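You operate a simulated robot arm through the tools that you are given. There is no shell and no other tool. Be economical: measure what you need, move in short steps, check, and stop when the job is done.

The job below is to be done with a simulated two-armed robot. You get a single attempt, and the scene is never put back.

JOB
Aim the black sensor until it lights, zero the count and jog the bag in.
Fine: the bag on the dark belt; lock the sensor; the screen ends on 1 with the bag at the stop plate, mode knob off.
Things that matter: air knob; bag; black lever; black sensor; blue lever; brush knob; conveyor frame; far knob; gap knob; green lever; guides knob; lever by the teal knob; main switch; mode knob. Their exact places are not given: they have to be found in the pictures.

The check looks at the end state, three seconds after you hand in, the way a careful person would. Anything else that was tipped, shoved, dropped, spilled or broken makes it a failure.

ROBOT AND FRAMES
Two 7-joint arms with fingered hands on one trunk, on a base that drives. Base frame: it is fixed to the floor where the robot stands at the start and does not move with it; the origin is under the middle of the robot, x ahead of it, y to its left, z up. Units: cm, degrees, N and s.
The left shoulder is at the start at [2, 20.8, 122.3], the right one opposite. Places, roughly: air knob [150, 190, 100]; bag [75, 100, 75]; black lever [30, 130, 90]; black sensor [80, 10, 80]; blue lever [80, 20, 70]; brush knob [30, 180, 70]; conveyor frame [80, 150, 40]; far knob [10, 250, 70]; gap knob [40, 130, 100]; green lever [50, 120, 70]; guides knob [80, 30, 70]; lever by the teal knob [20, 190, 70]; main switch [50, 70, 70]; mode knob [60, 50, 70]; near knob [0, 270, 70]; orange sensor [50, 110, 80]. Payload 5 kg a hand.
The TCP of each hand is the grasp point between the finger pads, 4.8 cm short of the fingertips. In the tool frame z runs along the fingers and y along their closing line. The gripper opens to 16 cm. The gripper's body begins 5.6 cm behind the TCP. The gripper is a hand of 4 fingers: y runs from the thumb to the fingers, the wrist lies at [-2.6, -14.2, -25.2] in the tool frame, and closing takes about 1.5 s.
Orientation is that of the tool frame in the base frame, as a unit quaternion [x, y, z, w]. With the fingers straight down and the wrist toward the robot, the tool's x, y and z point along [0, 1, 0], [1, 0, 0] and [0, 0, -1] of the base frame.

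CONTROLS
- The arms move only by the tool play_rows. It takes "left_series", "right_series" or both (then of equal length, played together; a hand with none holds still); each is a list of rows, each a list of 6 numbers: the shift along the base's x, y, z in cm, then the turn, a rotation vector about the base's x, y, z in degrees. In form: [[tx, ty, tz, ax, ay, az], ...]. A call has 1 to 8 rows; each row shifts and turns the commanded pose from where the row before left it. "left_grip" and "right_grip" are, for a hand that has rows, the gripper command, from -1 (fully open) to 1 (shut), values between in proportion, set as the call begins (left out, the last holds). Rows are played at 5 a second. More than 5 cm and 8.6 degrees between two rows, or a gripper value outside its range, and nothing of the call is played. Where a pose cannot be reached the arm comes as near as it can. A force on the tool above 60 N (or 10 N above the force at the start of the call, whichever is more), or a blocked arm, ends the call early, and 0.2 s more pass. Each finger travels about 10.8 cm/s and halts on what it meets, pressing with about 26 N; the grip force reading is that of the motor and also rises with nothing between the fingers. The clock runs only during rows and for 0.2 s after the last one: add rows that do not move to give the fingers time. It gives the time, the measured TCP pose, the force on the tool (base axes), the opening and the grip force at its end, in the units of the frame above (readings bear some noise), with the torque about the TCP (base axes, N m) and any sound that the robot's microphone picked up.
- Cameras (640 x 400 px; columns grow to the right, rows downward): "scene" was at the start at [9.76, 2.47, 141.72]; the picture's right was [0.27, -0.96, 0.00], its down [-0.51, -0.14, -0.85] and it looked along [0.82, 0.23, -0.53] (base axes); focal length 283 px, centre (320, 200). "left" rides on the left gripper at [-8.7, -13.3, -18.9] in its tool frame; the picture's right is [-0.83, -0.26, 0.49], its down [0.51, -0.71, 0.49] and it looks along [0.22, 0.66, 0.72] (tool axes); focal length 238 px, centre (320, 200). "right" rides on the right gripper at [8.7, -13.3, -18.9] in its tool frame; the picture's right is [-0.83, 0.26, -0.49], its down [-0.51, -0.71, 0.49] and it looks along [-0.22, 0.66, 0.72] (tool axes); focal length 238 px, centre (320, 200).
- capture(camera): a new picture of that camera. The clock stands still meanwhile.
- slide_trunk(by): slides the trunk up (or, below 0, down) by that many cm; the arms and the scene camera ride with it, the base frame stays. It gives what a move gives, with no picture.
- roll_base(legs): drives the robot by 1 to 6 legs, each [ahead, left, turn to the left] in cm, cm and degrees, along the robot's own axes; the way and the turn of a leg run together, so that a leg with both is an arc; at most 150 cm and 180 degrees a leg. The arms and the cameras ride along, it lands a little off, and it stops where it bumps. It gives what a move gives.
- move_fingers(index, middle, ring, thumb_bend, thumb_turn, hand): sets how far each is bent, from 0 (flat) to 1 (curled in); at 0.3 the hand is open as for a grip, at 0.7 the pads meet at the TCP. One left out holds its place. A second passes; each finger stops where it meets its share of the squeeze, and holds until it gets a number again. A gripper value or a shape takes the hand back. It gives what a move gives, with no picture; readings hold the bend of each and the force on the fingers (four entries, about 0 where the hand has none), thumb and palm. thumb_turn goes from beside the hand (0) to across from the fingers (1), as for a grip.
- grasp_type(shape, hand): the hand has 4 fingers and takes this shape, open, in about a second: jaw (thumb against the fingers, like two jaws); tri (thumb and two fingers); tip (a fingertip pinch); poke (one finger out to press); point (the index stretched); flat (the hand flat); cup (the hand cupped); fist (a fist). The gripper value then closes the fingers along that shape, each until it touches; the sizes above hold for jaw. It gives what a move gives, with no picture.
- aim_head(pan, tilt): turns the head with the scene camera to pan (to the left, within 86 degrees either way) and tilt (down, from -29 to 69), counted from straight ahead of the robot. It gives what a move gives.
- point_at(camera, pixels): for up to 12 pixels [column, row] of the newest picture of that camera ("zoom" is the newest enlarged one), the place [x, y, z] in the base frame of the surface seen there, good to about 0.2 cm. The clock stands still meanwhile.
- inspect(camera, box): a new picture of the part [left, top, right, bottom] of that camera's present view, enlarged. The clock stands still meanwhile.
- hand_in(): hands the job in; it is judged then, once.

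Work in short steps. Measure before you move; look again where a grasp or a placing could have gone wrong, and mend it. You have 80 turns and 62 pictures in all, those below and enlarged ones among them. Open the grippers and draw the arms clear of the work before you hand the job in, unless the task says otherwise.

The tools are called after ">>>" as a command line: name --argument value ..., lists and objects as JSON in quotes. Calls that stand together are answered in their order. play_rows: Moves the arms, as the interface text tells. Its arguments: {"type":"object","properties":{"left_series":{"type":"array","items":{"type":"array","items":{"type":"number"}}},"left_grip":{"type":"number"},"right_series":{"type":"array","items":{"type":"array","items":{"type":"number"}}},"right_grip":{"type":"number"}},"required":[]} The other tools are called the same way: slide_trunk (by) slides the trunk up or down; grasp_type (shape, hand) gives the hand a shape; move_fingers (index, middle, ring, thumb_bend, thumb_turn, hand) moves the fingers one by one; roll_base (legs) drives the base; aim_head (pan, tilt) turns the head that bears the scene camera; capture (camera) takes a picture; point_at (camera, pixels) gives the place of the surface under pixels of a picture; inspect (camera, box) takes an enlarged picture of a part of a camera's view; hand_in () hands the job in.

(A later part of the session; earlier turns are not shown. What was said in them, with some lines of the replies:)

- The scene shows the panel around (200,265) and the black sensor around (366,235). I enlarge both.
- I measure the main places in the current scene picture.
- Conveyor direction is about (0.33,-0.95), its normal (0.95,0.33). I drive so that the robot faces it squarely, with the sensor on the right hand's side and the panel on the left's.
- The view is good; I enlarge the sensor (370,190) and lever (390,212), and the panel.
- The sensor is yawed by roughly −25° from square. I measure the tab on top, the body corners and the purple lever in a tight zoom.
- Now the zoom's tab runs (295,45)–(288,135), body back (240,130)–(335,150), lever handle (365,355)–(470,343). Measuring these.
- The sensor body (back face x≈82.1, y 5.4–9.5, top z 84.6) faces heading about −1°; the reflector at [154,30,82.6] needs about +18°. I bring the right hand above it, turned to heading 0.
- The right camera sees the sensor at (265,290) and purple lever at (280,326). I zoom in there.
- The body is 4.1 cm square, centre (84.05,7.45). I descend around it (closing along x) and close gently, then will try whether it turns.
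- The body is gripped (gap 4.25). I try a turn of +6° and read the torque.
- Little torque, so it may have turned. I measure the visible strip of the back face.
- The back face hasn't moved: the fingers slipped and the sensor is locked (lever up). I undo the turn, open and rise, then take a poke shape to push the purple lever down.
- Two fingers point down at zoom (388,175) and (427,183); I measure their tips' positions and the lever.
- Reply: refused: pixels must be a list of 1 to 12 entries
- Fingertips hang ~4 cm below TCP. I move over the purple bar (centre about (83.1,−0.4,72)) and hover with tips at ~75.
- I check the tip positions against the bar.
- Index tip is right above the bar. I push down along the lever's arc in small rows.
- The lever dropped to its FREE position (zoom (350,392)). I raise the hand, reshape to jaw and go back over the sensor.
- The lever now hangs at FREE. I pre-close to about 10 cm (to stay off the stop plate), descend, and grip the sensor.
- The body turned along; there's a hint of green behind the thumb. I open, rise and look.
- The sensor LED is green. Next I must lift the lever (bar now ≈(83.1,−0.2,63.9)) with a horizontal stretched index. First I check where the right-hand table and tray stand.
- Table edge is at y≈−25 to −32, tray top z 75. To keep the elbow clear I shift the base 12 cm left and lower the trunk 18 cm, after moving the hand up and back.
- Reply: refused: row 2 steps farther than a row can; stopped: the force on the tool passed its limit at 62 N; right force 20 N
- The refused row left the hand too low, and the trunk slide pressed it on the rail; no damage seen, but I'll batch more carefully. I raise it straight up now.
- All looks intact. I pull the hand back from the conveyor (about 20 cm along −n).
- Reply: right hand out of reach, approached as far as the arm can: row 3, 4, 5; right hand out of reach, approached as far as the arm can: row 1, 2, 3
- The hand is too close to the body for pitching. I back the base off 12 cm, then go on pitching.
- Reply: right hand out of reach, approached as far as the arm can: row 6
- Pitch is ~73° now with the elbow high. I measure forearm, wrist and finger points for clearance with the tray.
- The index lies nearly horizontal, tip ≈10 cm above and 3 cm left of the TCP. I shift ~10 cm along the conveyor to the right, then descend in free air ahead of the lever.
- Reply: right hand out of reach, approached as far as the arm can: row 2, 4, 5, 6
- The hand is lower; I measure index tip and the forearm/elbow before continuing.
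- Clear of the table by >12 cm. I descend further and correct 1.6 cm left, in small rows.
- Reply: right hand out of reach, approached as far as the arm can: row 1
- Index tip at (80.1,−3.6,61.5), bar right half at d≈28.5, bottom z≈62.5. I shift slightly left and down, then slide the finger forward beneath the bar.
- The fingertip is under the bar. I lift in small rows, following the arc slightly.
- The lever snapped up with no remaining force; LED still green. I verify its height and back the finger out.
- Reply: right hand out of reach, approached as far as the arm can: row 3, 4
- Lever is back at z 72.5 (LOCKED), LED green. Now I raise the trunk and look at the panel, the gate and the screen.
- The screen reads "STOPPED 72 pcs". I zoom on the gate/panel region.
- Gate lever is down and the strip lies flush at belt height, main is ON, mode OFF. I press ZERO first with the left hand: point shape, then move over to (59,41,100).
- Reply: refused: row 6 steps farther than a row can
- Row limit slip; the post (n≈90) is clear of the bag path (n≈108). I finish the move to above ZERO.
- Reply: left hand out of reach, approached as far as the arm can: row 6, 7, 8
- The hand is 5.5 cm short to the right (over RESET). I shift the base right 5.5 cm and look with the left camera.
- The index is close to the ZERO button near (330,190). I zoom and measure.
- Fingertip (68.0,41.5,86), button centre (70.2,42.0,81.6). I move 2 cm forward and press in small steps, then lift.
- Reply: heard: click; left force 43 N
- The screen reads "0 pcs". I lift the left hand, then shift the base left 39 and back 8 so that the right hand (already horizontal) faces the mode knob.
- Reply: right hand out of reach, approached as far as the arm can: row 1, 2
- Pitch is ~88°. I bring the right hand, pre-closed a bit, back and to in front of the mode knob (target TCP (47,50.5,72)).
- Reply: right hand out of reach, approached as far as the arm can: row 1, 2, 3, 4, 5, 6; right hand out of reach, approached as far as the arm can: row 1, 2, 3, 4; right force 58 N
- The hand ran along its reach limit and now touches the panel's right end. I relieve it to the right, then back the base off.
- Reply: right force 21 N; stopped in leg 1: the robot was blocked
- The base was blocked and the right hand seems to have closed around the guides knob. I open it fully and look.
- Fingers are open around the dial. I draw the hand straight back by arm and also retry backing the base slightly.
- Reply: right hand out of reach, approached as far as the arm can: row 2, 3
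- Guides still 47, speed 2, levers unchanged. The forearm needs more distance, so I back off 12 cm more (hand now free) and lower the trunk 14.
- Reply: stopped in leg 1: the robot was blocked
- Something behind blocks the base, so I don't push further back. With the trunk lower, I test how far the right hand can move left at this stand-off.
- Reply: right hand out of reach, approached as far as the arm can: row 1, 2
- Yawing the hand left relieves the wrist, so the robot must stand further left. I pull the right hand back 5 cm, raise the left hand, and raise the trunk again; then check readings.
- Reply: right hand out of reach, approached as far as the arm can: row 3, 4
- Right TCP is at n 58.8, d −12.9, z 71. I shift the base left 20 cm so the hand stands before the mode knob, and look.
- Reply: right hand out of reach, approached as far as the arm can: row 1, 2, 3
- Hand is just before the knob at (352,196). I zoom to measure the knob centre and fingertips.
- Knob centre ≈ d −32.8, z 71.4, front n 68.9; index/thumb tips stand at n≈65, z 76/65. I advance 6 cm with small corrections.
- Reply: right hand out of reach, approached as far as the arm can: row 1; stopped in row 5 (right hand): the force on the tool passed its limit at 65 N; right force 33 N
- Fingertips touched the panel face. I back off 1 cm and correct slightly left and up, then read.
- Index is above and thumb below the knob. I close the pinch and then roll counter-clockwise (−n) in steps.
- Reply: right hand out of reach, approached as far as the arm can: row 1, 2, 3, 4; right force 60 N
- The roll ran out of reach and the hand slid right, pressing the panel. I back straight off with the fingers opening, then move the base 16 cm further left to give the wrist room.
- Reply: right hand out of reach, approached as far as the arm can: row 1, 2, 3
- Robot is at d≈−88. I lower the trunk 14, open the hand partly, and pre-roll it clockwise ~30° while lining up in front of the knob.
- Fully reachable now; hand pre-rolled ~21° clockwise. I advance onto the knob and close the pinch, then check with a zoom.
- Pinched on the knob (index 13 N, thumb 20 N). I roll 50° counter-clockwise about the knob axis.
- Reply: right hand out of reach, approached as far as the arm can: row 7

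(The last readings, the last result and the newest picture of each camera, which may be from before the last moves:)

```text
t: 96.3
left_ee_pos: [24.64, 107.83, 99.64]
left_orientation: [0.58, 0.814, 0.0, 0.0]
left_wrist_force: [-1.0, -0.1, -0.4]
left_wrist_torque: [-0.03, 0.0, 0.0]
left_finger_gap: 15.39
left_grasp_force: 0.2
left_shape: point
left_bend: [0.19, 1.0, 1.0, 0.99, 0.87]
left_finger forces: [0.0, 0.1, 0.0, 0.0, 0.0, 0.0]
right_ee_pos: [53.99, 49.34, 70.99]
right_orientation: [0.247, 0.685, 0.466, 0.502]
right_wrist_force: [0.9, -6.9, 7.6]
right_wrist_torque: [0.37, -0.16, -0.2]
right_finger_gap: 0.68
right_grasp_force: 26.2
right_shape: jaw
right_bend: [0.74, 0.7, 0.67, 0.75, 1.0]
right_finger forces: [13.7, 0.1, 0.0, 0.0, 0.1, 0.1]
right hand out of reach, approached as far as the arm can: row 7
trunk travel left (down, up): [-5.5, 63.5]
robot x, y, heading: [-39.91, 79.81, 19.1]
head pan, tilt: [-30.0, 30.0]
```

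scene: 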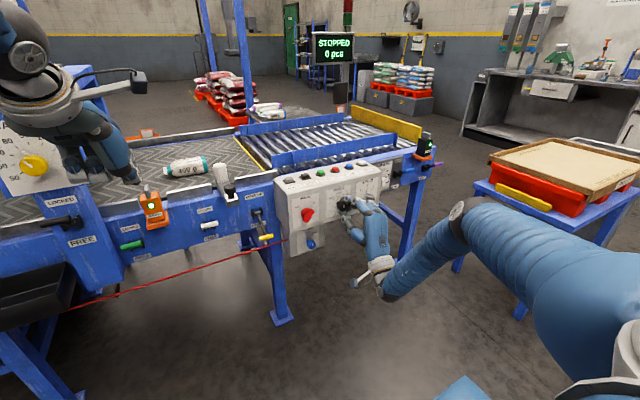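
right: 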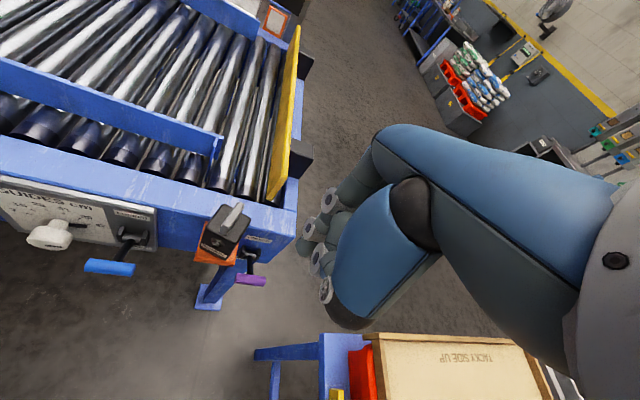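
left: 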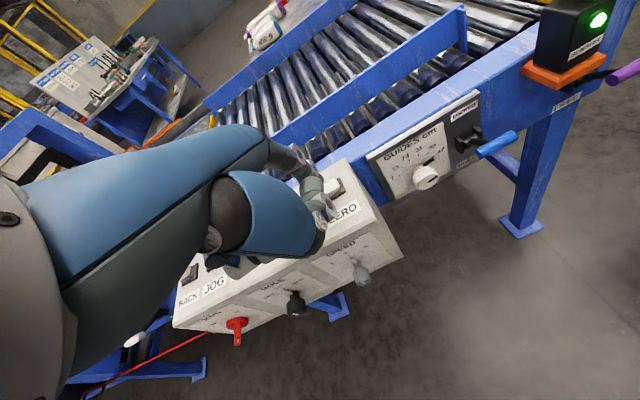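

I open, draw back 4 cm, and check the knob and screen in one zoom.

>>> play_rows --right_series '[[0, 0, 0, 0, 0, 0], [0, 0, 0, 0, 0, 0], [0, 0, 0, 0, 0, 0], [-2, -0.7, 0, 0, 0, 0], [-2, -0.7, -1.5, 0, 0, 0], [-2, -0.7, -3, 0, 0, 0], [0, 0, -3, 0, 0, 0]]' --right_grip 0.1

>>> inspect --camera "scene" --box '[280, 25, 420, 235]'

```text
t: 97.9
left_ee_pos: [24.65, 107.82, 99.46]
left_orientation: [0.58, 0.815, 0.001, -0.001]
left_wrist_force: [0.8, -0.6, -0.6]
left_wrist_torque: [0.06, 0.02, 0.0]
left_finger_gap: 15.36
left_grasp_force: 0.1
left_shape: point
left_bend: [0.19, 1.0, 1.0, 0.99, 0.87]
left_finger forces: [0.0, 0.1, 0.1, 0.0, 0.1, 0.1]
right_ee_pos: [51.08, 45.31, 63.37]
right_orientation: [0.248, 0.684, 0.465, 0.504]
right_wrist_force: [0.3, 1.0, 0.8]
right_wrist_torque: [-0.06, 0.06, 0.07]
right_finger_gap: 7.16
right_grasp_force: 0.1
right_shape: jaw
right_bend: [0.74, 0.47, 0.44, 0.71, 1.0]
right_finger forces: [0.0, 0.1, 0.0, 0.1, 0.0, 0.1]
right hand out of reach, approached as far as the arm can: row 4, 5, 6, 7
trunk travel left (down, up): [-5.5, 63.5]
robot x, y, heading: [-39.78, 80.0, 19.4]
head pan, tilt: [-30.0, 30.0]
```

```text
1.90 times, centred on (350, 130) of scene
```

zoom: 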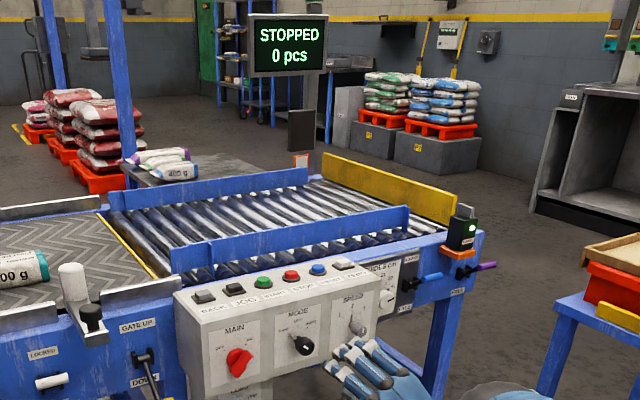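

The pointer now aims at HAND (upper left). For JOG with the left hand I close the right hand, lower it clear of the speed knob, and drive right in two legs, then raise the trunk.

>>> play_rows --right_series '[[0, 0, 0, 0, 0, 0], [0, 0, 0, 0, 0, 0], [0, 0, 0, 0, 0, 0], [0, 0, 0, 0, 0, 0]]' --right_grip 1

>>> slide_trunk --by -5

>>> roll_base --legs '[[0, -30, 0], [0, -28, 0]]'

>>> slide_trunk --by 18

```text
t: 98.9
left_ee_pos: [24.62, 107.84, 99.51]
left_orientation: [0.579, 0.815, 0.0, 0.0]
left_wrist_force: [-0.7, 0.2, -0.4]
left_wrist_torque: [0.02, 0.0, 0.01]
left_finger_gap: 15.36
left_grasp_force: 0.0
left_shape: point
left_bend: [0.19, 1.0, 1.0, 0.99, 0.87]
left_finger forces: [0.1, 0.0, 0.1, 0.1, 0.1, 0.0]
right_ee_pos: [51.18, 45.23, 63.44]
right_orientation: [0.247, 0.685, 0.464, 0.505]
right_wrist_force: [-0.4, -0.3, 0.1]
right_wrist_torque: [-0.02, -0.02, 0.01]
right_finger_gap: 0.01
right_grasp_force: 26.1
right_shape: jaw
right_bend: [0.7, 0.7, 0.7, 0.61, 1.0]
right_finger forces: [0.0, 0.0, 0.1, 0.0, 0.0, 0.1]
trunk travel left (down, up): [-5.5, 63.5]
robot x, y, heading: [-39.87, 80.16, 19.2]
head pan, tilt: [-30.0, 30.0]
```

```text
t: 99.8
left_ee_pos: [24.58, 107.81, 94.76]
left_orientation: [0.58, 0.815, 0.0, 0.0]
left_wrist_force: [-0.3, -0.7, 1.5]
left_wrist_torque: [0.0, -0.05, 0.01]
left_finger_gap: 15.37
left_grasp_force: 0.1
left_shape: point
left_bend: [0.19, 1.0, 1.0, 0.99, 0.87]
left_finger forces: [0.0, 0.0, 0.0, 0.1, 0.1, 0.1]
right_ee_pos: [51.05, 45.21, 58.55]
right_orientation: [0.246, 0.685, 0.465, 0.504]
right_wrist_force: [0.5, 0.0, -0.6]
right_wrist_torque: [0.0, 0.03, 0.01]
right_finger_gap: 0.03
right_grasp_force: 25.6
right_shape: jaw
right_bend: [0.7, 0.7, 0.7, 0.61, 1.0]
right_finger forces: [0.1, 0.0, 0.0, 0.0, 0.1, 0.1]
trunk travel left (down, up): [-0.5, 68.5]
robot x, y, heading: [-40.02, 80.07, 19.4]
head pan, tilt: [-30.0, 30.0]
```

```text
t: 103.4
left_ee_pos: [44.84, 52.9, 94.54]
left_orientation: [0.585, 0.811, 0.001, -0.001]
left_wrist_force: [-0.1, -0.4, -0.4]
left_wrist_torque: [0.07, 0.0, -0.01]
left_finger_gap: 15.35
left_grasp_force: 0.1
left_shape: point
left_bend: [0.19, 1.0, 1.0, 0.99, 0.87]
left_finger forces: [0.0, 0.0, 0.1, 0.1, 0.0, 0.0]
right_ee_pos: [70.64, -10.0, 58.34]
right_orientation: [0.252, 0.683, 0.461, 0.507]
right_wrist_force: [1.0, -0.6, -0.6]
right_wrist_torque: [0.02, -0.05, 0.05]
right_finger_gap: 0.01
right_grasp_force: 25.8
right_shape: jaw
right_bend: [0.7, 0.7, 0.7, 0.61, 1.0]
right_finger forces: [0.0, 0.0, 0.0, 0.1, 0.0, 0.0]
trunk travel left (down, up): [-0.5, 68.5]
robot x, y, heading: [-20.37, 25.67, 18.8]
head pan, tilt: [-30.0, 30.0]
```

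```text
t: 105.4
left_ee_pos: [44.78, 53.01, 112.45]
left_orientation: [0.585, 0.811, 0.0, -0.001]
left_wrist_force: [-0.2, 0.3, 0.2]
left_wrist_torque: [0.0, 0.06, -0.02]
left_finger_gap: 15.33
left_grasp_force: 0.0
left_shape: point
left_bend: [0.19, 1.0, 1.0, 0.99, 0.87]
left_finger forces: [0.1, 0.0, 0.0, 0.1, 0.0, 0.0]
right_ee_pos: [70.5, -10.05, 76.33]
right_orientation: [0.252, 0.683, 0.461, 0.507]
right_wrist_force: [0.1, 0.5, 0.1]
right_wrist_torque: [0.01, 0.01, 0.02]
right_finger_gap: 0.01
right_grasp_force: 26.0
right_shape: jaw
right_bend: [0.7, 0.7, 0.7, 0.61, 1.0]
right_finger forces: [0.0, 0.0, 0.1, 0.0, 0.0, 0.1]
trunk travel left (down, up): [-18.5, 50.5]
robot x, y, heading: [-20.22, 25.77, 18.4]
head pan, tilt: [-30.0, 30.0]
```

I move the left index over JOG (target TCP (52.5,64.4)), hovering at z 88, and point the head at the belt and screen.

>>> play_rows --left_series '[[0.96, 1.43, -3.06, 0, 0, 0], [0.96, 1.43, -3.06, 0, 0, 0], [0.96, 1.43, -3.06, 0, 0, 0], [0.96, 1.43, -3.06, 0, 0, 0], [0.96, 1.43, -3.06, 0, 0, 0], [0.96, 1.43, -3.06, 0, 0, 0], [0.96, 1.43, -3.06, 0, 0, 0], [0.98, 1.39, -3.06, 0, 0, 0]]'

>>> aim_head --pan 5 --tilt 30

```text
t: 107.2
left_ee_pos: [52.67, 64.4, 87.92]
left_orientation: [0.585, 0.811, 0.0, 0.0]
left_wrist_force: [1.0, 0.3, 1.0]
left_wrist_torque: [-0.07, 0.11, -0.03]
left_finger_gap: 0.0
left_grasp_force: 0.0
left_shape: point
left_bend: [0.19, 1.0, 1.0, 0.99, 0.87]
left_finger forces: [0.0, 0.1, 0.0, 0.1, 0.0, 0.0]
right_ee_pos: [70.58, -9.85, 76.37]
right_orientation: [0.251, 0.684, 0.461, 0.507]
right_wrist_force: [0.6, 0.4, 0.2]
right_wrist_torque: [0.0, -0.05, -0.04]
right_finger_gap: 0.0
right_grasp_force: 26.6
right_shape: jaw
right_bend: [0.7, 0.7, 0.7, 0.61, 1.0]
right_finger forces: [0.0, 0.0, 0.0, 0.0, 0.1, 0.0]
trunk travel left (down, up): [-18.5, 50.5]
robot x, y, heading: [-19.82, 25.32, 18.7]
head pan, tilt: [-30.0, 30.0]
```

```text
t: 108.2
left_ee_pos: [52.52, 64.28, 88.13]
left_orientation: [0.585, 0.811, 0.0, 0.0]
left_wrist_force: [-1.0, -0.2, 0.2]
left_wrist_torque: [0.0, 0.03, 0.01]
left_finger_gap: 0.01
left_grasp_force: 0.0
left_shape: point
left_bend: [0.19, 1.0, 1.0, 0.99, 0.87]
left_finger forces: [0.0, 0.0, 0.1, 0.1, 0.0, 0.0]
right_ee_pos: [70.72, -10.0, 76.34]
right_orientation: [0.251, 0.684, 0.461, 0.507]
right_wrist_force: [0.2, 0.5, 0.3]
right_wrist_torque: [0.03, 0.02, -0.02]
right_finger_gap: 0.0
right_grasp_force: 25.9
right_shape: jaw
right_bend: [0.7, 0.7, 0.7, 0.61, 1.0]
right_finger forces: [0.0, 0.0, 0.0, 0.0, 0.0, 0.0]
trunk travel left (down, up): [-18.5, 50.5]
robot x, y, heading: [-20.36, 25.5, 18.6]
head pan, tilt: [5.0, 30.0]
```

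Hover position is as planned. I press down in small rows and hold, listening for the click.

>>> play_rows --left_series '[[0, 0, -2, 0, 0, 0], [0, 0, -1, 0, 0, 0], [0, 0, -0.6, 0, 0, 0], [0, 0, -0.5, 0, 0, 0], [0, 0, 0, 0, 0, 0], [0, 0, 0, 0, 0, 0], [0, 0, 0, 0, 0, 0], [0, 0, 0, 0, 0, 0]]'

>>> capture --camera "scene"

```text
t: 110.0
left_ee_pos: [52.31, 64.25, 84.32]
left_orientation: [0.585, 0.811, 0.001, 0.0]
left_wrist_force: [-8.6, -2.3, 26.2]
left_wrist_torque: [0.15, -2.7, -0.2]
left_finger_gap: 0.01
left_grasp_force: 0.0
left_shape: point
left_bend: [0.18, 1.0, 1.0, 0.99, 0.87]
left_finger forces: [26.7, 0.0, 0.0, 0.0, 0.0, 0.0]
right_ee_pos: [70.42, -10.02, 76.48]
right_orientation: [0.251, 0.682, 0.462, 0.508]
right_wrist_force: [-0.1, 0.0, 0.3]
right_wrist_torque: [-0.01, 0.0, -0.01]
right_finger_gap: 0.02
right_grasp_force: 26.3
right_shape: jaw
right_bend: [0.7, 0.7, 0.7, 0.61, 1.0]
right_finger forces: [0.1, 0.1, 0.1, 0.1, 0.0, 0.0]
trunk travel left (down, up): [-18.5, 50.5]
robot x, y, heading: [-20.42, 25.81, 18.6]
head pan, tilt: [5.0, 30.0]
heard: click
```

```text
3 pictures are left
```

scene: 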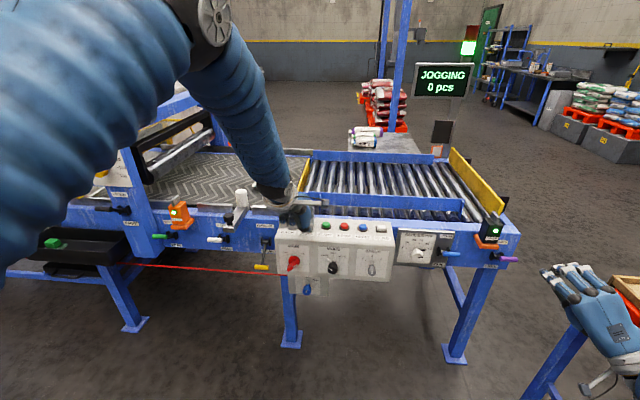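

The screen shows JOGGING. I keep holding for some seconds and listen.

>>> play_rows --left_series '[[0, 0, 0, 0, 0, 0], [0, 0, 0, 0, 0, 0], [0, 0, 0, 0, 0, 0], [0, 0, 0, 0, 0, 0], [0, 0, 0, 0, 0, 0], [0, 0, 0, 0, 0, 0], [0, 0, 0, 0, 0, 0], [0, 0, 0, 0, 0, 0]]'

>>> play_rows --left_series '[[0, 0, 0, 0, 0, 0], [0, 0, 0, 0, 0, 0], [0, 0, 0, 0, 0, 0], [0, 0, 0, 0, 0, 0], [0, 0, 0, 0, 0, 0], [0, 0, 0, 0, 0, 0], [0, 0, 0, 0, 0, 0], [0, 0, 0, 0, 0, 0]]'

>>> capture --camera "scene"

```text
t: 111.8
left_ee_pos: [52.46, 64.3, 84.15]
left_orientation: [0.586, 0.811, 0.001, 0.001]
left_wrist_force: [-9.5, -3.0, 28.4]
left_wrist_torque: [0.17, -2.84, -0.16]
left_finger_gap: 0.01
left_grasp_force: 0.1
left_shape: point
left_bend: [0.18, 1.0, 1.0, 0.99, 0.87]
left_finger forces: [28.5, 0.1, 0.0, 0.0, 0.1, 0.0]
right_ee_pos: [70.43, -10.07, 76.48]
right_orientation: [0.251, 0.683, 0.462, 0.507]
right_wrist_force: [-0.3, -0.3, 0.3]
right_wrist_torque: [-0.02, -0.02, 0.01]
right_finger_gap: 0.01
right_grasp_force: 26.2
right_shape: jaw
right_bend: [0.7, 0.7, 0.7, 0.61, 1.0]
right_finger forces: [0.0, 0.1, 0.1, 0.0, 0.0, 0.1]
trunk travel left (down, up): [-18.5, 50.5]
robot x, y, heading: [-20.08, 25.57, 18.4]
head pan, tilt: [5.0, 30.0]
```

```text
t: 113.6
left_ee_pos: [52.31, 64.28, 84.28]
left_orientation: [0.585, 0.811, 0.001, 0.001]
left_wrist_force: [-9.2, -2.5, 27.2]
left_wrist_torque: [0.15, -2.84, -0.16]
left_finger_gap: 0.0
left_grasp_force: 0.0
left_shape: point
left_bend: [0.18, 1.0, 1.0, 0.99, 0.87]
left_finger forces: [28.4, 0.0, 0.1, 0.0, 0.0, 0.0]
right_ee_pos: [70.44, -10.08, 76.65]
right_orientation: [0.251, 0.683, 0.462, 0.507]
right_wrist_force: [-0.6, -0.4, -0.2]
right_wrist_torque: [0.0, -0.04, -0.02]
right_finger_gap: 0.0
right_grasp_force: 26.0
right_shape: jaw
right_bend: [0.7, 0.7, 0.7, 0.61, 1.0]
right_finger forces: [0.0, 0.0, 0.0, 0.0, 0.0, 0.0]
trunk travel left (down, up): [-18.5, 50.5]
robot x, y, heading: [-19.88, 25.47, 19.0]
head pan, tilt: [5.0, 30.0]
```

```text
2 pictures are left
```

scene: 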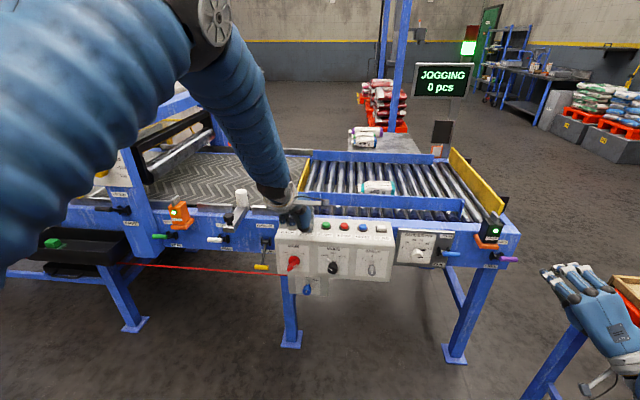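

The bag is at (380,187) on the rollers. I measure its ends to get its speed and the distance to the stop plate.

>>> point_at --camera "scene" --pixels '[[380, 185], [365, 187], [394, 185], [470, 180], [460, 165], [493, 205]]'

```text
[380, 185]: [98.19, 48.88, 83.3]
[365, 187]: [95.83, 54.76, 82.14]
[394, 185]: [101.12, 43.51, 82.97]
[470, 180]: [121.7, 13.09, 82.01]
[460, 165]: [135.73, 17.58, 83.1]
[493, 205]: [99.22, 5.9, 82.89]
```

Speed ≈13 cm/s, ~34 cm remain to the stop plate: about 2.7 s. I hold ~3.2 s more and then release.

>>> play_rows --left_series '[[0, 0, 0, 0, 0, 0], [0, 0, 0, 0, 0, 0], [0, 0, 0, 0, 0, 0], [0, 0, 0, 0, 0, 0], [0, 0, 0, 0, 0, 0], [0, 0, 0, 0, 0, 0], [0, 0, 0, 0, 0, 0], [0, 0, 0, 0, 0, 0]]'

>>> play_rows --left_series '[[0, 0, 0, 0, 0, 0], [0, 0, 0, 0, 0, 0], [0, 0, 0, 0, 0, 0], [0, 0, 0, 0, 0, 0], [0, 0, 0, 0, 0, 0], [0, 0, 0, 0, 0, 0], [0, 0, 3, 0, 0, 0], [0, 0, 4, 0, 0, 0]]'

>>> capture --camera "scene"

```text
t: 115.4
left_ee_pos: [52.28, 64.25, 84.35]
left_orientation: [0.585, 0.811, 0.002, 0.001]
left_wrist_force: [-8.6, -2.6, 28.8]
left_wrist_torque: [0.15, -2.84, -0.13]
left_finger_gap: 0.0
left_grasp_force: 0.0
left_shape: point
left_bend: [0.18, 1.0, 1.0, 0.99, 0.87]
left_finger forces: [28.4, 0.0, 0.0, 0.0, 0.1, 0.0]
right_ee_pos: [70.42, -10.11, 76.62]
right_orientation: [0.251, 0.683, 0.463, 0.506]
right_wrist_force: [0.9, -0.5, 1.4]
right_wrist_torque: [0.0, -0.03, 0.0]
right_finger_gap: 0.01
right_grasp_force: 26.1
right_shape: jaw
right_bend: [0.7, 0.7, 0.7, 0.61, 1.0]
right_finger forces: [0.1, 0.1, 0.0, 0.0, 0.0, 0.1]
trunk travel left (down, up): [-18.5, 50.5]
robot x, y, heading: [-20.15, 25.54, 18.6]
head pan, tilt: [5.0, 30.0]
```

```text
t: 117.2
left_ee_pos: [51.98, 64.22, 90.98]
left_orientation: [0.586, 0.811, -0.002, -0.003]
left_wrist_force: [-0.6, -0.2, -2.0]
left_wrist_torque: [0.02, -0.12, 0.03]
left_finger_gap: 0.0
left_grasp_force: 0.1
left_shape: point
left_bend: [0.19, 1.0, 1.0, 0.99, 0.87]
left_finger forces: [0.0, 0.0, 0.0, 0.0, 0.0, 0.0]
right_ee_pos: [70.54, -10.12, 76.48]
right_orientation: [0.251, 0.684, 0.461, 0.507]
right_wrist_force: [0.0, 0.3, 0.4]
right_wrist_torque: [-0.02, 0.01, 0.02]
right_finger_gap: 0.01
right_grasp_force: 26.0
right_shape: jaw
right_bend: [0.7, 0.7, 0.7, 0.61, 1.0]
right_finger forces: [0.0, 0.0, 0.1, 0.0, 0.0, 0.0]
trunk travel left (down, up): [-18.5, 50.5]
robot x, y, heading: [-20.36, 25.59, 18.2]
head pan, tilt: [5.0, 30.0]
```

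```text
1 pictures are left
```

scene: 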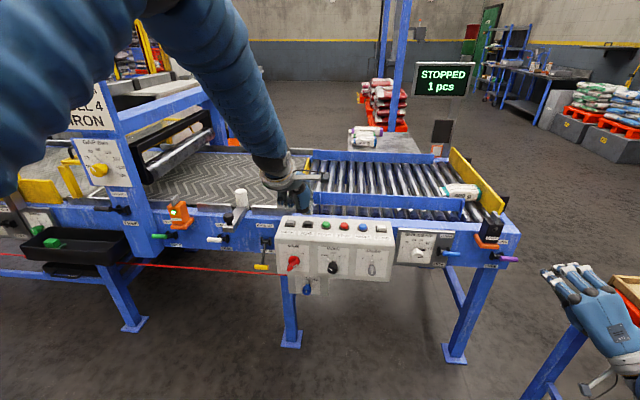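

Screen: STOPPED, 1 pcs; bag at (460,190). I measure the gap between bag front and the stop plate.

>>> point_at --camera "scene" --pixels '[[460, 189], [446, 190], [474, 188], [480, 190], [482, 195], [486, 190], [490, 195], [478, 196]]'

```text
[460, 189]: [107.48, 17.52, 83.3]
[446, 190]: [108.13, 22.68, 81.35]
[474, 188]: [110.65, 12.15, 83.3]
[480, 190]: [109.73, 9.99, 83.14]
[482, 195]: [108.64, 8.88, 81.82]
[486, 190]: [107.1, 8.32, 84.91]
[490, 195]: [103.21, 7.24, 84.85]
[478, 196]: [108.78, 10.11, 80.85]
```

The bag's front (d≈27.0) is against the plate (27.05). Now the mode knob back to OFF: retract the left hand, lower the trunk, and drive back left.

>>> play_rows --left_series '[[0, 0, 4.5, 0, 0, 0], [-0.5, -0.8, 4, 0, 0, 0], [-1.1, -1.75, 3, 0, 0, 0], [-1.1, -1.75, 3, 0, 0, 0], [-1.1, -1.75, 3, 0, 0, 0], [-1.1, -1.75, 3, 0, 0, 0], [-1.1, -1.75, 1, 0, 0, 0], [-1.1, -1.75, 0, 0, 0, 0]]'

>>> slide_trunk --by -18

>>> roll_base --legs '[[0, 30, 0], [0, 29, 0]]'

```text
t: 119.0
left_ee_pos: [45.37, 52.75, 112.55]
left_orientation: [0.585, 0.811, 0.0, -0.002]
left_wrist_force: [-0.2, -0.6, -0.2]
left_wrist_torque: [0.08, 0.02, 0.02]
left_finger_gap: 0.01
left_grasp_force: 0.2
left_shape: point
left_bend: [0.19, 1.0, 1.0, 0.99, 0.87]
left_finger forces: [0.0, 0.0, 0.0, 0.0, 0.0, 0.0]
right_ee_pos: [70.5, -10.11, 76.39]
right_orientation: [0.252, 0.683, 0.462, 0.507]
right_wrist_force: [-1.1, -0.9, 0.1]
right_wrist_torque: [0.0, 0.0, 0.08]
right_finger_gap: 0.01
right_grasp_force: 26.2
right_shape: jaw
right_bend: [0.7, 0.7, 0.7, 0.61, 1.0]
right_finger forces: [0.0, 0.1, 0.0, 0.0, 0.0, 0.1]
trunk travel left (down, up): [-18.5, 50.5]
robot x, y, heading: [-20.01, 25.73, 18.4]
head pan, tilt: [5.0, 30.0]
```

```text
t: 121.0
left_ee_pos: [45.43, 52.87, 94.45]
left_orientation: [0.585, 0.811, 0.0, -0.001]
left_wrist_force: [-0.7, -0.6, 0.6]
left_wrist_torque: [-0.02, -0.01, 0.02]
left_finger_gap: 0.01
left_grasp_force: 0.0
left_shape: point
left_bend: [0.19, 1.0, 1.0, 0.99, 0.87]
left_finger forces: [0.0, 0.0, 0.0, 0.0, 0.0, 0.0]
right_ee_pos: [70.61, -9.89, 58.42]
right_orientation: [0.251, 0.683, 0.461, 0.507]
right_wrist_force: [0.0, -0.1, 0.4]
right_wrist_torque: [-0.03, 0.03, 0.01]
right_finger_gap: 0.0
right_grasp_force: 25.8
right_shape: jaw
right_bend: [0.7, 0.7, 0.7, 0.61, 1.0]
right_finger forces: [0.0, 0.0, 0.0, 0.1, 0.0, 0.0]
trunk travel left (down, up): [-0.5, 68.5]
robot x, y, heading: [-20.27, 25.74, 18.6]
head pan, tilt: [5.0, 30.0]
```

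```text
t: 124.7
left_ee_pos: [26.82, 108.79, 94.49]
left_orientation: [0.588, 0.809, 0.0, -0.001]
left_wrist_force: [0.0, 0.7, 0.2]
left_wrist_torque: [-0.04, -0.04, 0.02]
left_finger_gap: 0.0
left_grasp_force: 0.0
left_shape: point
left_bend: [0.19, 1.0, 1.0, 0.99, 0.87]
left_finger forces: [0.1, 0.0, 0.0, 0.0, 0.0, 0.0]
right_ee_pos: [51.6, 45.9, 58.52]
right_orientation: [0.254, 0.682, 0.46, 0.509]
right_wrist_force: [0.8, 0.5, 0.3]
right_wrist_torque: [-0.02, 0.0, -0.09]
right_finger_gap: 0.01
right_grasp_force: 26.2
right_shape: jaw
right_bend: [0.7, 0.7, 0.7, 0.61, 1.0]
right_finger forces: [0.0, 0.0, 0.1, 0.0, 0.1, 0.1]
trunk travel left (down, up): [-0.5, 68.5]
robot x, y, heading: [-38.85, 82.04, 18.1]
head pan, tilt: [5.0, 30.0]
```

Before raising, I move the closed right hand back and left with a 10° clockwise roll, then check the pose.

>>> play_rows --right_series '[[-1.1, 0.8, 0, 4.7, 1.6, 0], [-1.1, 0.8, 0, 4.7, 1.6, 0], [-1, 0.8, 0, 0, 0, 0], [-1, 0.8, 0, 0, 0, 0], [0, 0, 0, 0, 0, 0]]'

>>> slide_trunk --by 5

```text
t: 125.9
left_ee_pos: [26.88, 108.76, 94.48]
left_orientation: [0.588, 0.809, 0.001, 0.0]
left_wrist_force: [0.4, -1.6, 0.4]
left_wrist_torque: [-0.02, 0.03, 0.01]
left_finger_gap: 0.0
left_grasp_force: 0.0
left_shape: point
left_bend: [0.19, 1.0, 1.0, 0.99, 0.87]
left_finger forces: [0.0, 0.0, 0.0, 0.1, 0.0, 0.0]
right_ee_pos: [49.06, 48.62, 57.71]
right_orientation: [0.308, 0.656, 0.507, 0.467]
right_wrist_force: [-0.8, 0.5, -0.2]
right_wrist_torque: [-0.01, 0.02, 0.0]
right_finger_gap: 0.0
right_grasp_force: 26.1
right_shape: jaw
right_bend: [0.7, 0.7, 0.7, 0.61, 1.0]
right_finger forces: [0.0, 0.0, 0.1, 0.0, 0.0, 0.0]
right hand out of reach, approached as far as the arm can: row 3, 4
trunk travel left (down, up): [-0.5, 68.5]
robot x, y, heading: [-38.79, 82.04, 18.3]
head pan, tilt: [5.0, 30.0]
```

```text
t: 126.8
left_ee_pos: [26.83, 108.84, 99.39]
left_orientation: [0.587, 0.809, 0.001, -0.001]
left_wrist_force: [0.2, 0.4, -0.6]
left_wrist_torque: [0.02, 0.05, 0.01]
left_finger_gap: 0.0
left_grasp_force: 0.0
left_shape: point
left_bend: [0.19, 1.0, 1.0, 0.99, 0.87]
left_finger forces: [0.0, 0.0, 0.0, 0.1, 0.0, 0.0]
right_ee_pos: [48.83, 48.58, 62.61]
right_orientation: [0.31, 0.655, 0.507, 0.467]
right_wrist_force: [0.6, 0.7, -0.5]
right_wrist_torque: [0.07, -0.06, 0.01]
right_finger_gap: 0.01
right_grasp_force: 25.9
right_shape: jaw
right_bend: [0.7, 0.7, 0.7, 0.61, 1.0]
right_finger forces: [0.0, 0.1, 0.1, 0.1, 0.1, 0.0]
trunk travel left (down, up): [-5.5, 63.5]
robot x, y, heading: [-38.92, 82.2, 18.2]
head pan, tilt: [5.0, 30.0]
```

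Pose is as planned (roll ≈17° CCW). I raise to knob height still short of it, open, and read.

>>> play_rows --right_series '[[-0.4, 0.2, 2.6, 0, 0, 0], [-0.4, 0.2, 2.6, 0, 0, 0], [-0.4, 0.2, 2.5, 0, 0, 0], [0, 0, 0, 0, 0, 0]]'

>>> play_rows --right_series '[[0, 0, 0, 0, 0, 0], [0, 0, 0, 0, 0, 0], [0, 0, 0, 0, 0, 0], [0, 0, 0, 0, 0, 0]]' --right_grip 0.1

```text
t: 127.8
left_ee_pos: [26.88, 108.74, 99.49]
left_orientation: [0.587, 0.809, 0.0, 0.0]
left_wrist_force: [-0.1, -0.4, 0.9]
left_wrist_torque: [-0.02, -0.05, 0.01]
left_finger_gap: 0.0
left_grasp_force: 0.0
left_shape: point
left_bend: [0.19, 1.0, 1.0, 0.99, 0.87]
left_finger forces: [0.1, 0.1, 0.0, 0.1, 0.1, 0.0]
right_ee_pos: [51.32, 48.47, 69.44]
right_orientation: [0.308, 0.656, 0.508, 0.465]
right_wrist_force: [0.3, -0.3, -0.1]
right_wrist_torque: [-0.01, 0.02, -0.01]
right_finger_gap: 0.01
right_grasp_force: 26.0
right_shape: jaw
right_bend: [0.7, 0.7, 0.7, 0.61, 1.0]
right_finger forces: [0.0, 0.0, 0.0, 0.0, 0.0, 0.0]
right hand out of reach, approached as far as the arm can: row 1, 2, 3
trunk travel left (down, up): [-5.5, 63.5]
robot x, y, heading: [-38.67, 81.99, 18.2]
head pan, tilt: [5.0, 30.0]
```

```text
t: 128.8
left_ee_pos: [26.9, 108.82, 99.38]
left_orientation: [0.588, 0.809, 0.0, 0.0]
left_wrist_force: [0.3, 0.0, -0.3]
left_wrist_torque: [-0.01, 0.0, -0.01]
left_finger_gap: 0.0
left_grasp_force: 0.2
left_shape: point
left_bend: [0.19, 1.0, 1.0, 0.99, 0.87]
left_finger forces: [0.1, 0.0, 0.0, 0.0, 0.0, 0.0]
right_ee_pos: [51.21, 48.49, 69.28]
right_orientation: [0.307, 0.657, 0.508, 0.465]
right_wrist_force: [-0.4, -0.9, 0.0]
right_wrist_torque: [-0.02, -0.03, -0.01]
right_finger_gap: 7.13
right_grasp_force: 0.0
right_shape: jaw
right_bend: [0.74, 0.47, 0.44, 0.71, 1.0]
right_finger forces: [0.0, 0.1, 0.1, 0.1, 0.0, 0.1]
trunk travel left (down, up): [-5.5, 63.5]
robot x, y, heading: [-39.02, 82.26, 18.1]
head pan, tilt: [5.0, 30.0]
```

The hand is at n 64, d −29; the target is n 66.9, d −31, z 70.3. I try moving there with the knob between the open fingers.

>>> play_rows --right_series '[[0.1, 1.2, 0.5, 2.8, 1, 0], [0.6, 1, 0.4, 2.8, 1, 0], [1.1, 0.4, 0, 0, 0, 0], [0, 0, 0, 0, 0, 0]]'

```text
t: 129.8
left_ee_pos: [26.92, 108.74, 99.52]
left_orientation: [0.588, 0.809, 0.001, -0.001]
left_wrist_force: [-0.7, 0.2, 0.3]
left_wrist_torque: [0.01, -0.02, 0.02]
left_finger_gap: 0.0
left_grasp_force: 0.1
left_shape: point
left_bend: [0.19, 1.0, 1.0, 0.99, 0.87]
left_finger forces: [0.0, 0.0, 0.0, 0.0, 0.0, 0.0]
right_ee_pos: [53.03, 51.02, 70.14]
right_orientation: [0.339, 0.639, 0.532, 0.44]
right_wrist_force: [-0.2, 0.1, -0.2]
right_wrist_torque: [-0.02, 0.0, -0.02]
right_finger_gap: 7.16
right_grasp_force: 0.1
right_shape: jaw
right_bend: [0.74, 0.47, 0.44, 0.71, 1.0]
right_finger forces: [0.0, 0.0, 0.0, 0.0, 0.0, 0.0]
trunk travel left (down, up): [-5.5, 63.5]
robot x, y, heading: [-38.93, 82.4, 18.0]
head pan, tilt: [5.0, 30.0]
```

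Reached exactly. I close the pinch and check the finger forces.

>>> play_rows --right_series '[[0, 0, 0, 0, 0, 0], [0, 0, 0, 0, 0, 0], [0, 0, 0, 0, 0, 0], [0, 0, 0, 0, 0, 0], [0, 0, 0, 0, 0, 0], [0, 0, 0, 0, 0, 0]]' --right_grip 1

```text
t: 131.2
left_ee_pos: [26.94, 108.79, 99.41]
left_orientation: [0.588, 0.809, 0.0, 0.0]
left_wrist_force: [0.0, 0.2, 0.0]
left_wrist_torque: [0.02, 0.0, 0.02]
left_finger_gap: 0.01
left_grasp_force: 0.0
left_shape: point
left_bend: [0.19, 1.0, 1.0, 0.99, 0.87]
left_finger forces: [0.1, 0.0, 0.1, 0.0, 0.0, 0.0]
right_ee_pos: [53.1, 51.0, 70.09]
right_orientation: [0.339, 0.639, 0.532, 0.44]
right_wrist_force: [2.9, -1.1, -5.4]
right_wrist_torque: [-0.07, 0.18, -0.09]
right_finger_gap: 0.8
right_grasp_force: 25.6
right_shape: jaw
right_bend: [0.74, 0.7, 0.68, 0.7, 1.0]
right_finger forces: [13.0, 0.0, 0.1, 0.1, 19.2, 0.0]
trunk travel left (down, up): [-5.5, 63.5]
robot x, y, heading: [-38.58, 81.95, 18.2]
head pan, tilt: [5.0, 30.0]
```

Gripped just like before (13 N / 19 N). I roll 49° clockwise about the knob axis.

>>> play_rows --right_series '[[-0.05, 0.15, -0.21, 6.6, 2.28, 0], [-0.06, 0.18, -0.19, 6.6, 2.28, 0], [-0.07, 0.2, -0.17, 6.6, 2.28, 0], [-0.07, 0.22, -0.14, 6.6, 2.28, 0], [-0.08, 0.24, -0.11, 6.6, 2.28, 0], [-0.08, 0.25, -0.08, 6.6, 2.28, 0], [-0.09, 0.25, -0.04, 6.6, 2.28, 0], [0, 0, 0, 0, 0, 0]]'

```text
t: 133.0
left_ee_pos: [27.15, 108.71, 99.36]
left_orientation: [0.587, 0.809, 0.0, -0.002]
left_wrist_force: [0.0, -0.1, -0.2]
left_wrist_torque: [0.02, -0.05, 0.0]
left_finger_gap: 0.01
left_grasp_force: 0.1
left_shape: point
left_bend: [0.19, 1.0, 1.0, 0.99, 0.87]
left_finger forces: [0.0, 0.0, 0.1, 0.0, 0.0, 0.1]
right_ee_pos: [52.53, 52.24, 69.07]
right_orientation: [0.554, 0.432, 0.688, 0.181]
right_wrist_force: [10.1, -14.3, -11.7]
right_wrist_torque: [0.13, 0.36, -0.66]
right_finger_gap: 0.77
right_grasp_force: 25.8
right_shape: jaw
right_bend: [0.74, 0.7, 0.68, 0.7, 1.0]
right_finger forces: [16.9, 0.1, 0.0, 0.1, 31.6, 0.0]
trunk travel left (down, up): [-5.5, 63.5]
robot x, y, heading: [-38.97, 82.28, 18.1]
head pan, tilt: [5.0, 30.0]
```

The roll completed with grip held. I open, draw back, aim the head, and use the last picture as a zoom on knob and screen.

>>> play_rows --right_series '[[0, 0, 0, 0, 0, 0], [0, 0, 0, 0, 0, 0], [0, 0, 0, 0, 0, 0], [0, 0, 0, 0, 0, 0], [-2.4, -0.8, 0, 0, 0, 0], [-2.4, -0.8, 0, 0, 0, 0], [-2.4, -0.8, -3, 0, 0, 0], [-1, -0.4, -4, 0, 0, 0]]' --right_grip 0.1

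>>> play_rows --right_series '[[0, 0, -4, 0, 0, 0], [0, 0, -3, 0, 0, 0], [0, 0, 0, 0, 0, 0]]'

>>> aim_head --pan -30 --tilt 30

>>> inspect --camera "scene" --box '[280, 25, 450, 245]'

```text
t: 134.8
left_ee_pos: [27.13, 108.79, 99.4]
left_orientation: [0.587, 0.809, 0.0, -0.001]
left_wrist_force: [0.2, -0.7, 0.9]
left_wrist_torque: [0.04, 0.06, 0.01]
left_finger_gap: 0.0
left_grasp_force: 0.1
left_shape: point
left_bend: [0.19, 1.0, 1.0, 0.99, 0.87]
left_finger forces: [0.1, 0.1, 0.0, 0.1, 0.1, 0.0]
right_ee_pos: [44.49, 49.79, 62.14]
right_orientation: [0.552, 0.431, 0.69, 0.182]
right_wrist_force: [1.8, -0.9, 1.2]
right_wrist_torque: [-0.11, 0.04, 0.1]
right_finger_gap: 7.19
right_grasp_force: 0.1
right_shape: jaw
right_bend: [0.74, 0.47, 0.44, 0.71, 1.0]
right_finger forces: [0.0, 0.0, 0.1, 0.0, 0.0, 0.1]
trunk travel left (down, up): [-5.5, 63.5]
robot x, y, heading: [-38.83, 82.33, 18.1]
head pan, tilt: [5.0, 30.0]
```

```text
t: 135.6
left_ee_pos: [26.88, 108.9, 99.54]
left_orientation: [0.588, 0.809, 0.001, 0.001]
left_wrist_force: [-0.9, 0.2, -0.2]
left_wrist_torque: [0.02, -0.02, -0.03]
left_finger_gap: 0.0
left_grasp_force: 0.0
left_shape: point
left_bend: [0.19, 1.0, 1.0, 0.99, 0.87]
left_finger forces: [0.1, 0.0, 0.0, 0.0, 0.0, 0.0]
right_ee_pos: [44.44, 49.74, 55.25]
right_orientation: [0.552, 0.433, 0.689, 0.181]
right_wrist_force: [-0.2, 0.0, 0.3]
right_wrist_torque: [0.0, 0.0, 0.01]
right_finger_gap: 7.16
right_grasp_force: 0.2
right_shape: jaw
right_bend: [0.74, 0.47, 0.44, 0.71, 1.0]
right_finger forces: [0.0, 0.1, 0.0, 0.0, 0.0, 0.0]
trunk travel left (down, up): [-5.5, 63.5]
robot x, y, heading: [-38.82, 82.53, 18.5]
head pan, tilt: [5.0, 30.0]
```

```text
t: 136.6
left_ee_pos: [27.02, 108.94, 99.43]
left_orientation: [0.588, 0.809, -0.001, 0.0]
left_wrist_force: [-0.4, -0.1, 0.1]
left_wrist_torque: [0.01, -0.01, 0.02]
left_finger_gap: 0.01
left_grasp_force: 0.0
left_shape: point
left_bend: [0.19, 1.0, 1.0, 0.99, 0.87]
left_finger forces: [0.0, 0.0, 0.0, 0.1, 0.0, 0.1]
right_ee_pos: [44.44, 49.65, 55.32]
right_orientation: [0.553, 0.432, 0.689, 0.181]
right_wrist_force: [0.1, -0.5, -0.3]
right_wrist_torque: [0.0, 0.02, -0.03]
right_finger_gap: 7.19
right_grasp_force: 0.1
right_shape: jaw
right_bend: [0.74, 0.47, 0.44, 0.71, 1.0]
right_finger forces: [0.0, 0.0, 0.0, 0.0, 0.1, 0.0]
trunk travel left (down, up): [-5.5, 63.5]
robot x, y, heading: [-38.95, 81.93, 18.2]
head pan, tilt: [-30.0, 30.0]
```

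```text
1.82 times, centred on (365, 135) of scene
```

zoom: 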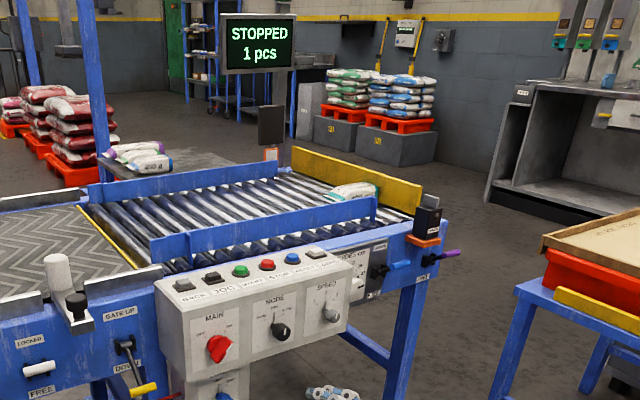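

The screen reads "STOPPED 1 pcs", the bag is against the plate, the mode pointer is upright (parallel to SPEED 2 = OFF), and the lever is locked. I open both grippers, clear of the work, and then hand in.

>>> grasp_type --hand "left" --shape "jaw"

>>> play_rows --right_series '[[-1, -0.3, -1, 0, 0, 0], [-1, -0.3, -1, 0, 0, 0], [0, 0, 0, 0, 0, 0], [0, 0, 0, 0, 0, 0], [0, 0, 0, 0, 0, 0]]' --right_grip -1

```text
t: 137.5
left_ee_pos: [27.05, 108.79, 99.47]
left_orientation: [0.588, 0.809, 0.0, 0.0]
left_wrist_force: [-0.1, 0.1, -0.1]
left_wrist_torque: [0.0, 0.01, 0.0]
left_finger_gap: 15.98
left_grasp_force: 0.0
left_shape: jaw
left_bend: [0.3, 0.3, 0.3, 0.3, 0.97]
left_finger forces: [0.0, 0.0, 0.0, 0.0, 0.0, 0.0]
right_ee_pos: [44.51, 49.69, 55.32]
right_orientation: [0.552, 0.432, 0.69, 0.181]
right_wrist_force: [-0.8, 1.0, 0.0]
right_wrist_torque: [0.0, -0.04, -0.03]
right_finger_gap: 7.16
right_grasp_force: 0.0
right_shape: jaw
right_bend: [0.74, 0.47, 0.44, 0.71, 1.0]
right_finger forces: [0.1, 0.1, 0.1, 0.0, 0.0, 0.0]
trunk travel left (down, up): [-5.5, 63.5]
robot x, y, heading: [-38.85, 82.26, 18.0]
head pan, tilt: [-30.0, 30.0]
```

```text
t: 138.7
left_ee_pos: [26.99, 108.86, 99.38]
left_orientation: [0.588, 0.809, 0.0, 0.0]
left_wrist_force: [0.1, -0.4, -0.3]
left_wrist_torque: [-0.02, 0.02, -0.03]
left_finger_gap: 15.98
left_grasp_force: 0.1
left_shape: jaw
left_bend: [0.3, 0.3, 0.3, 0.3, 0.97]
left_finger forces: [0.0, 0.0, 0.0, 0.0, 0.0, 0.0]
right_ee_pos: [42.45, 49.09, 53.35]
right_orientation: [0.552, 0.433, 0.689, 0.182]
right_wrist_force: [0.0, 0.1, 0.4]
right_wrist_torque: [0.0, -0.01, 0.02]
right_finger_gap: 15.99
right_grasp_force: 0.0
right_shape: jaw
right_bend: [0.3, 0.3, 0.3, 0.3, 0.98]
right_finger forces: [0.0, 0.0, 0.0, 0.0, 0.1, 0.1]
trunk travel left (down, up): [-5.5, 63.5]
robot x, y, heading: [-39.0, 81.97, 18.0]
head pan, tilt: [-30.0, 30.0]
5 turns are left
```

Both hands are open and clear of the work; I hand in.

>>> hand_in

```text
The job is handed in.
```

I aimed the black sensor until its light came on and locked it. I then zeroed the count and jogged the bag to the stop plate. At hand-in the screen read "STOPPED 1 pcs" and the mode knob was back at OFF, judging by its pointer in the last picture.

Along the way the right hand pressed hard on the rail, the guides dial and the panel face. In later pictures the guides dial still read 47 and the speed knob still pointed to 2. The base also bumped something behind it that I never saw, so I can't rule out that it was shoved.
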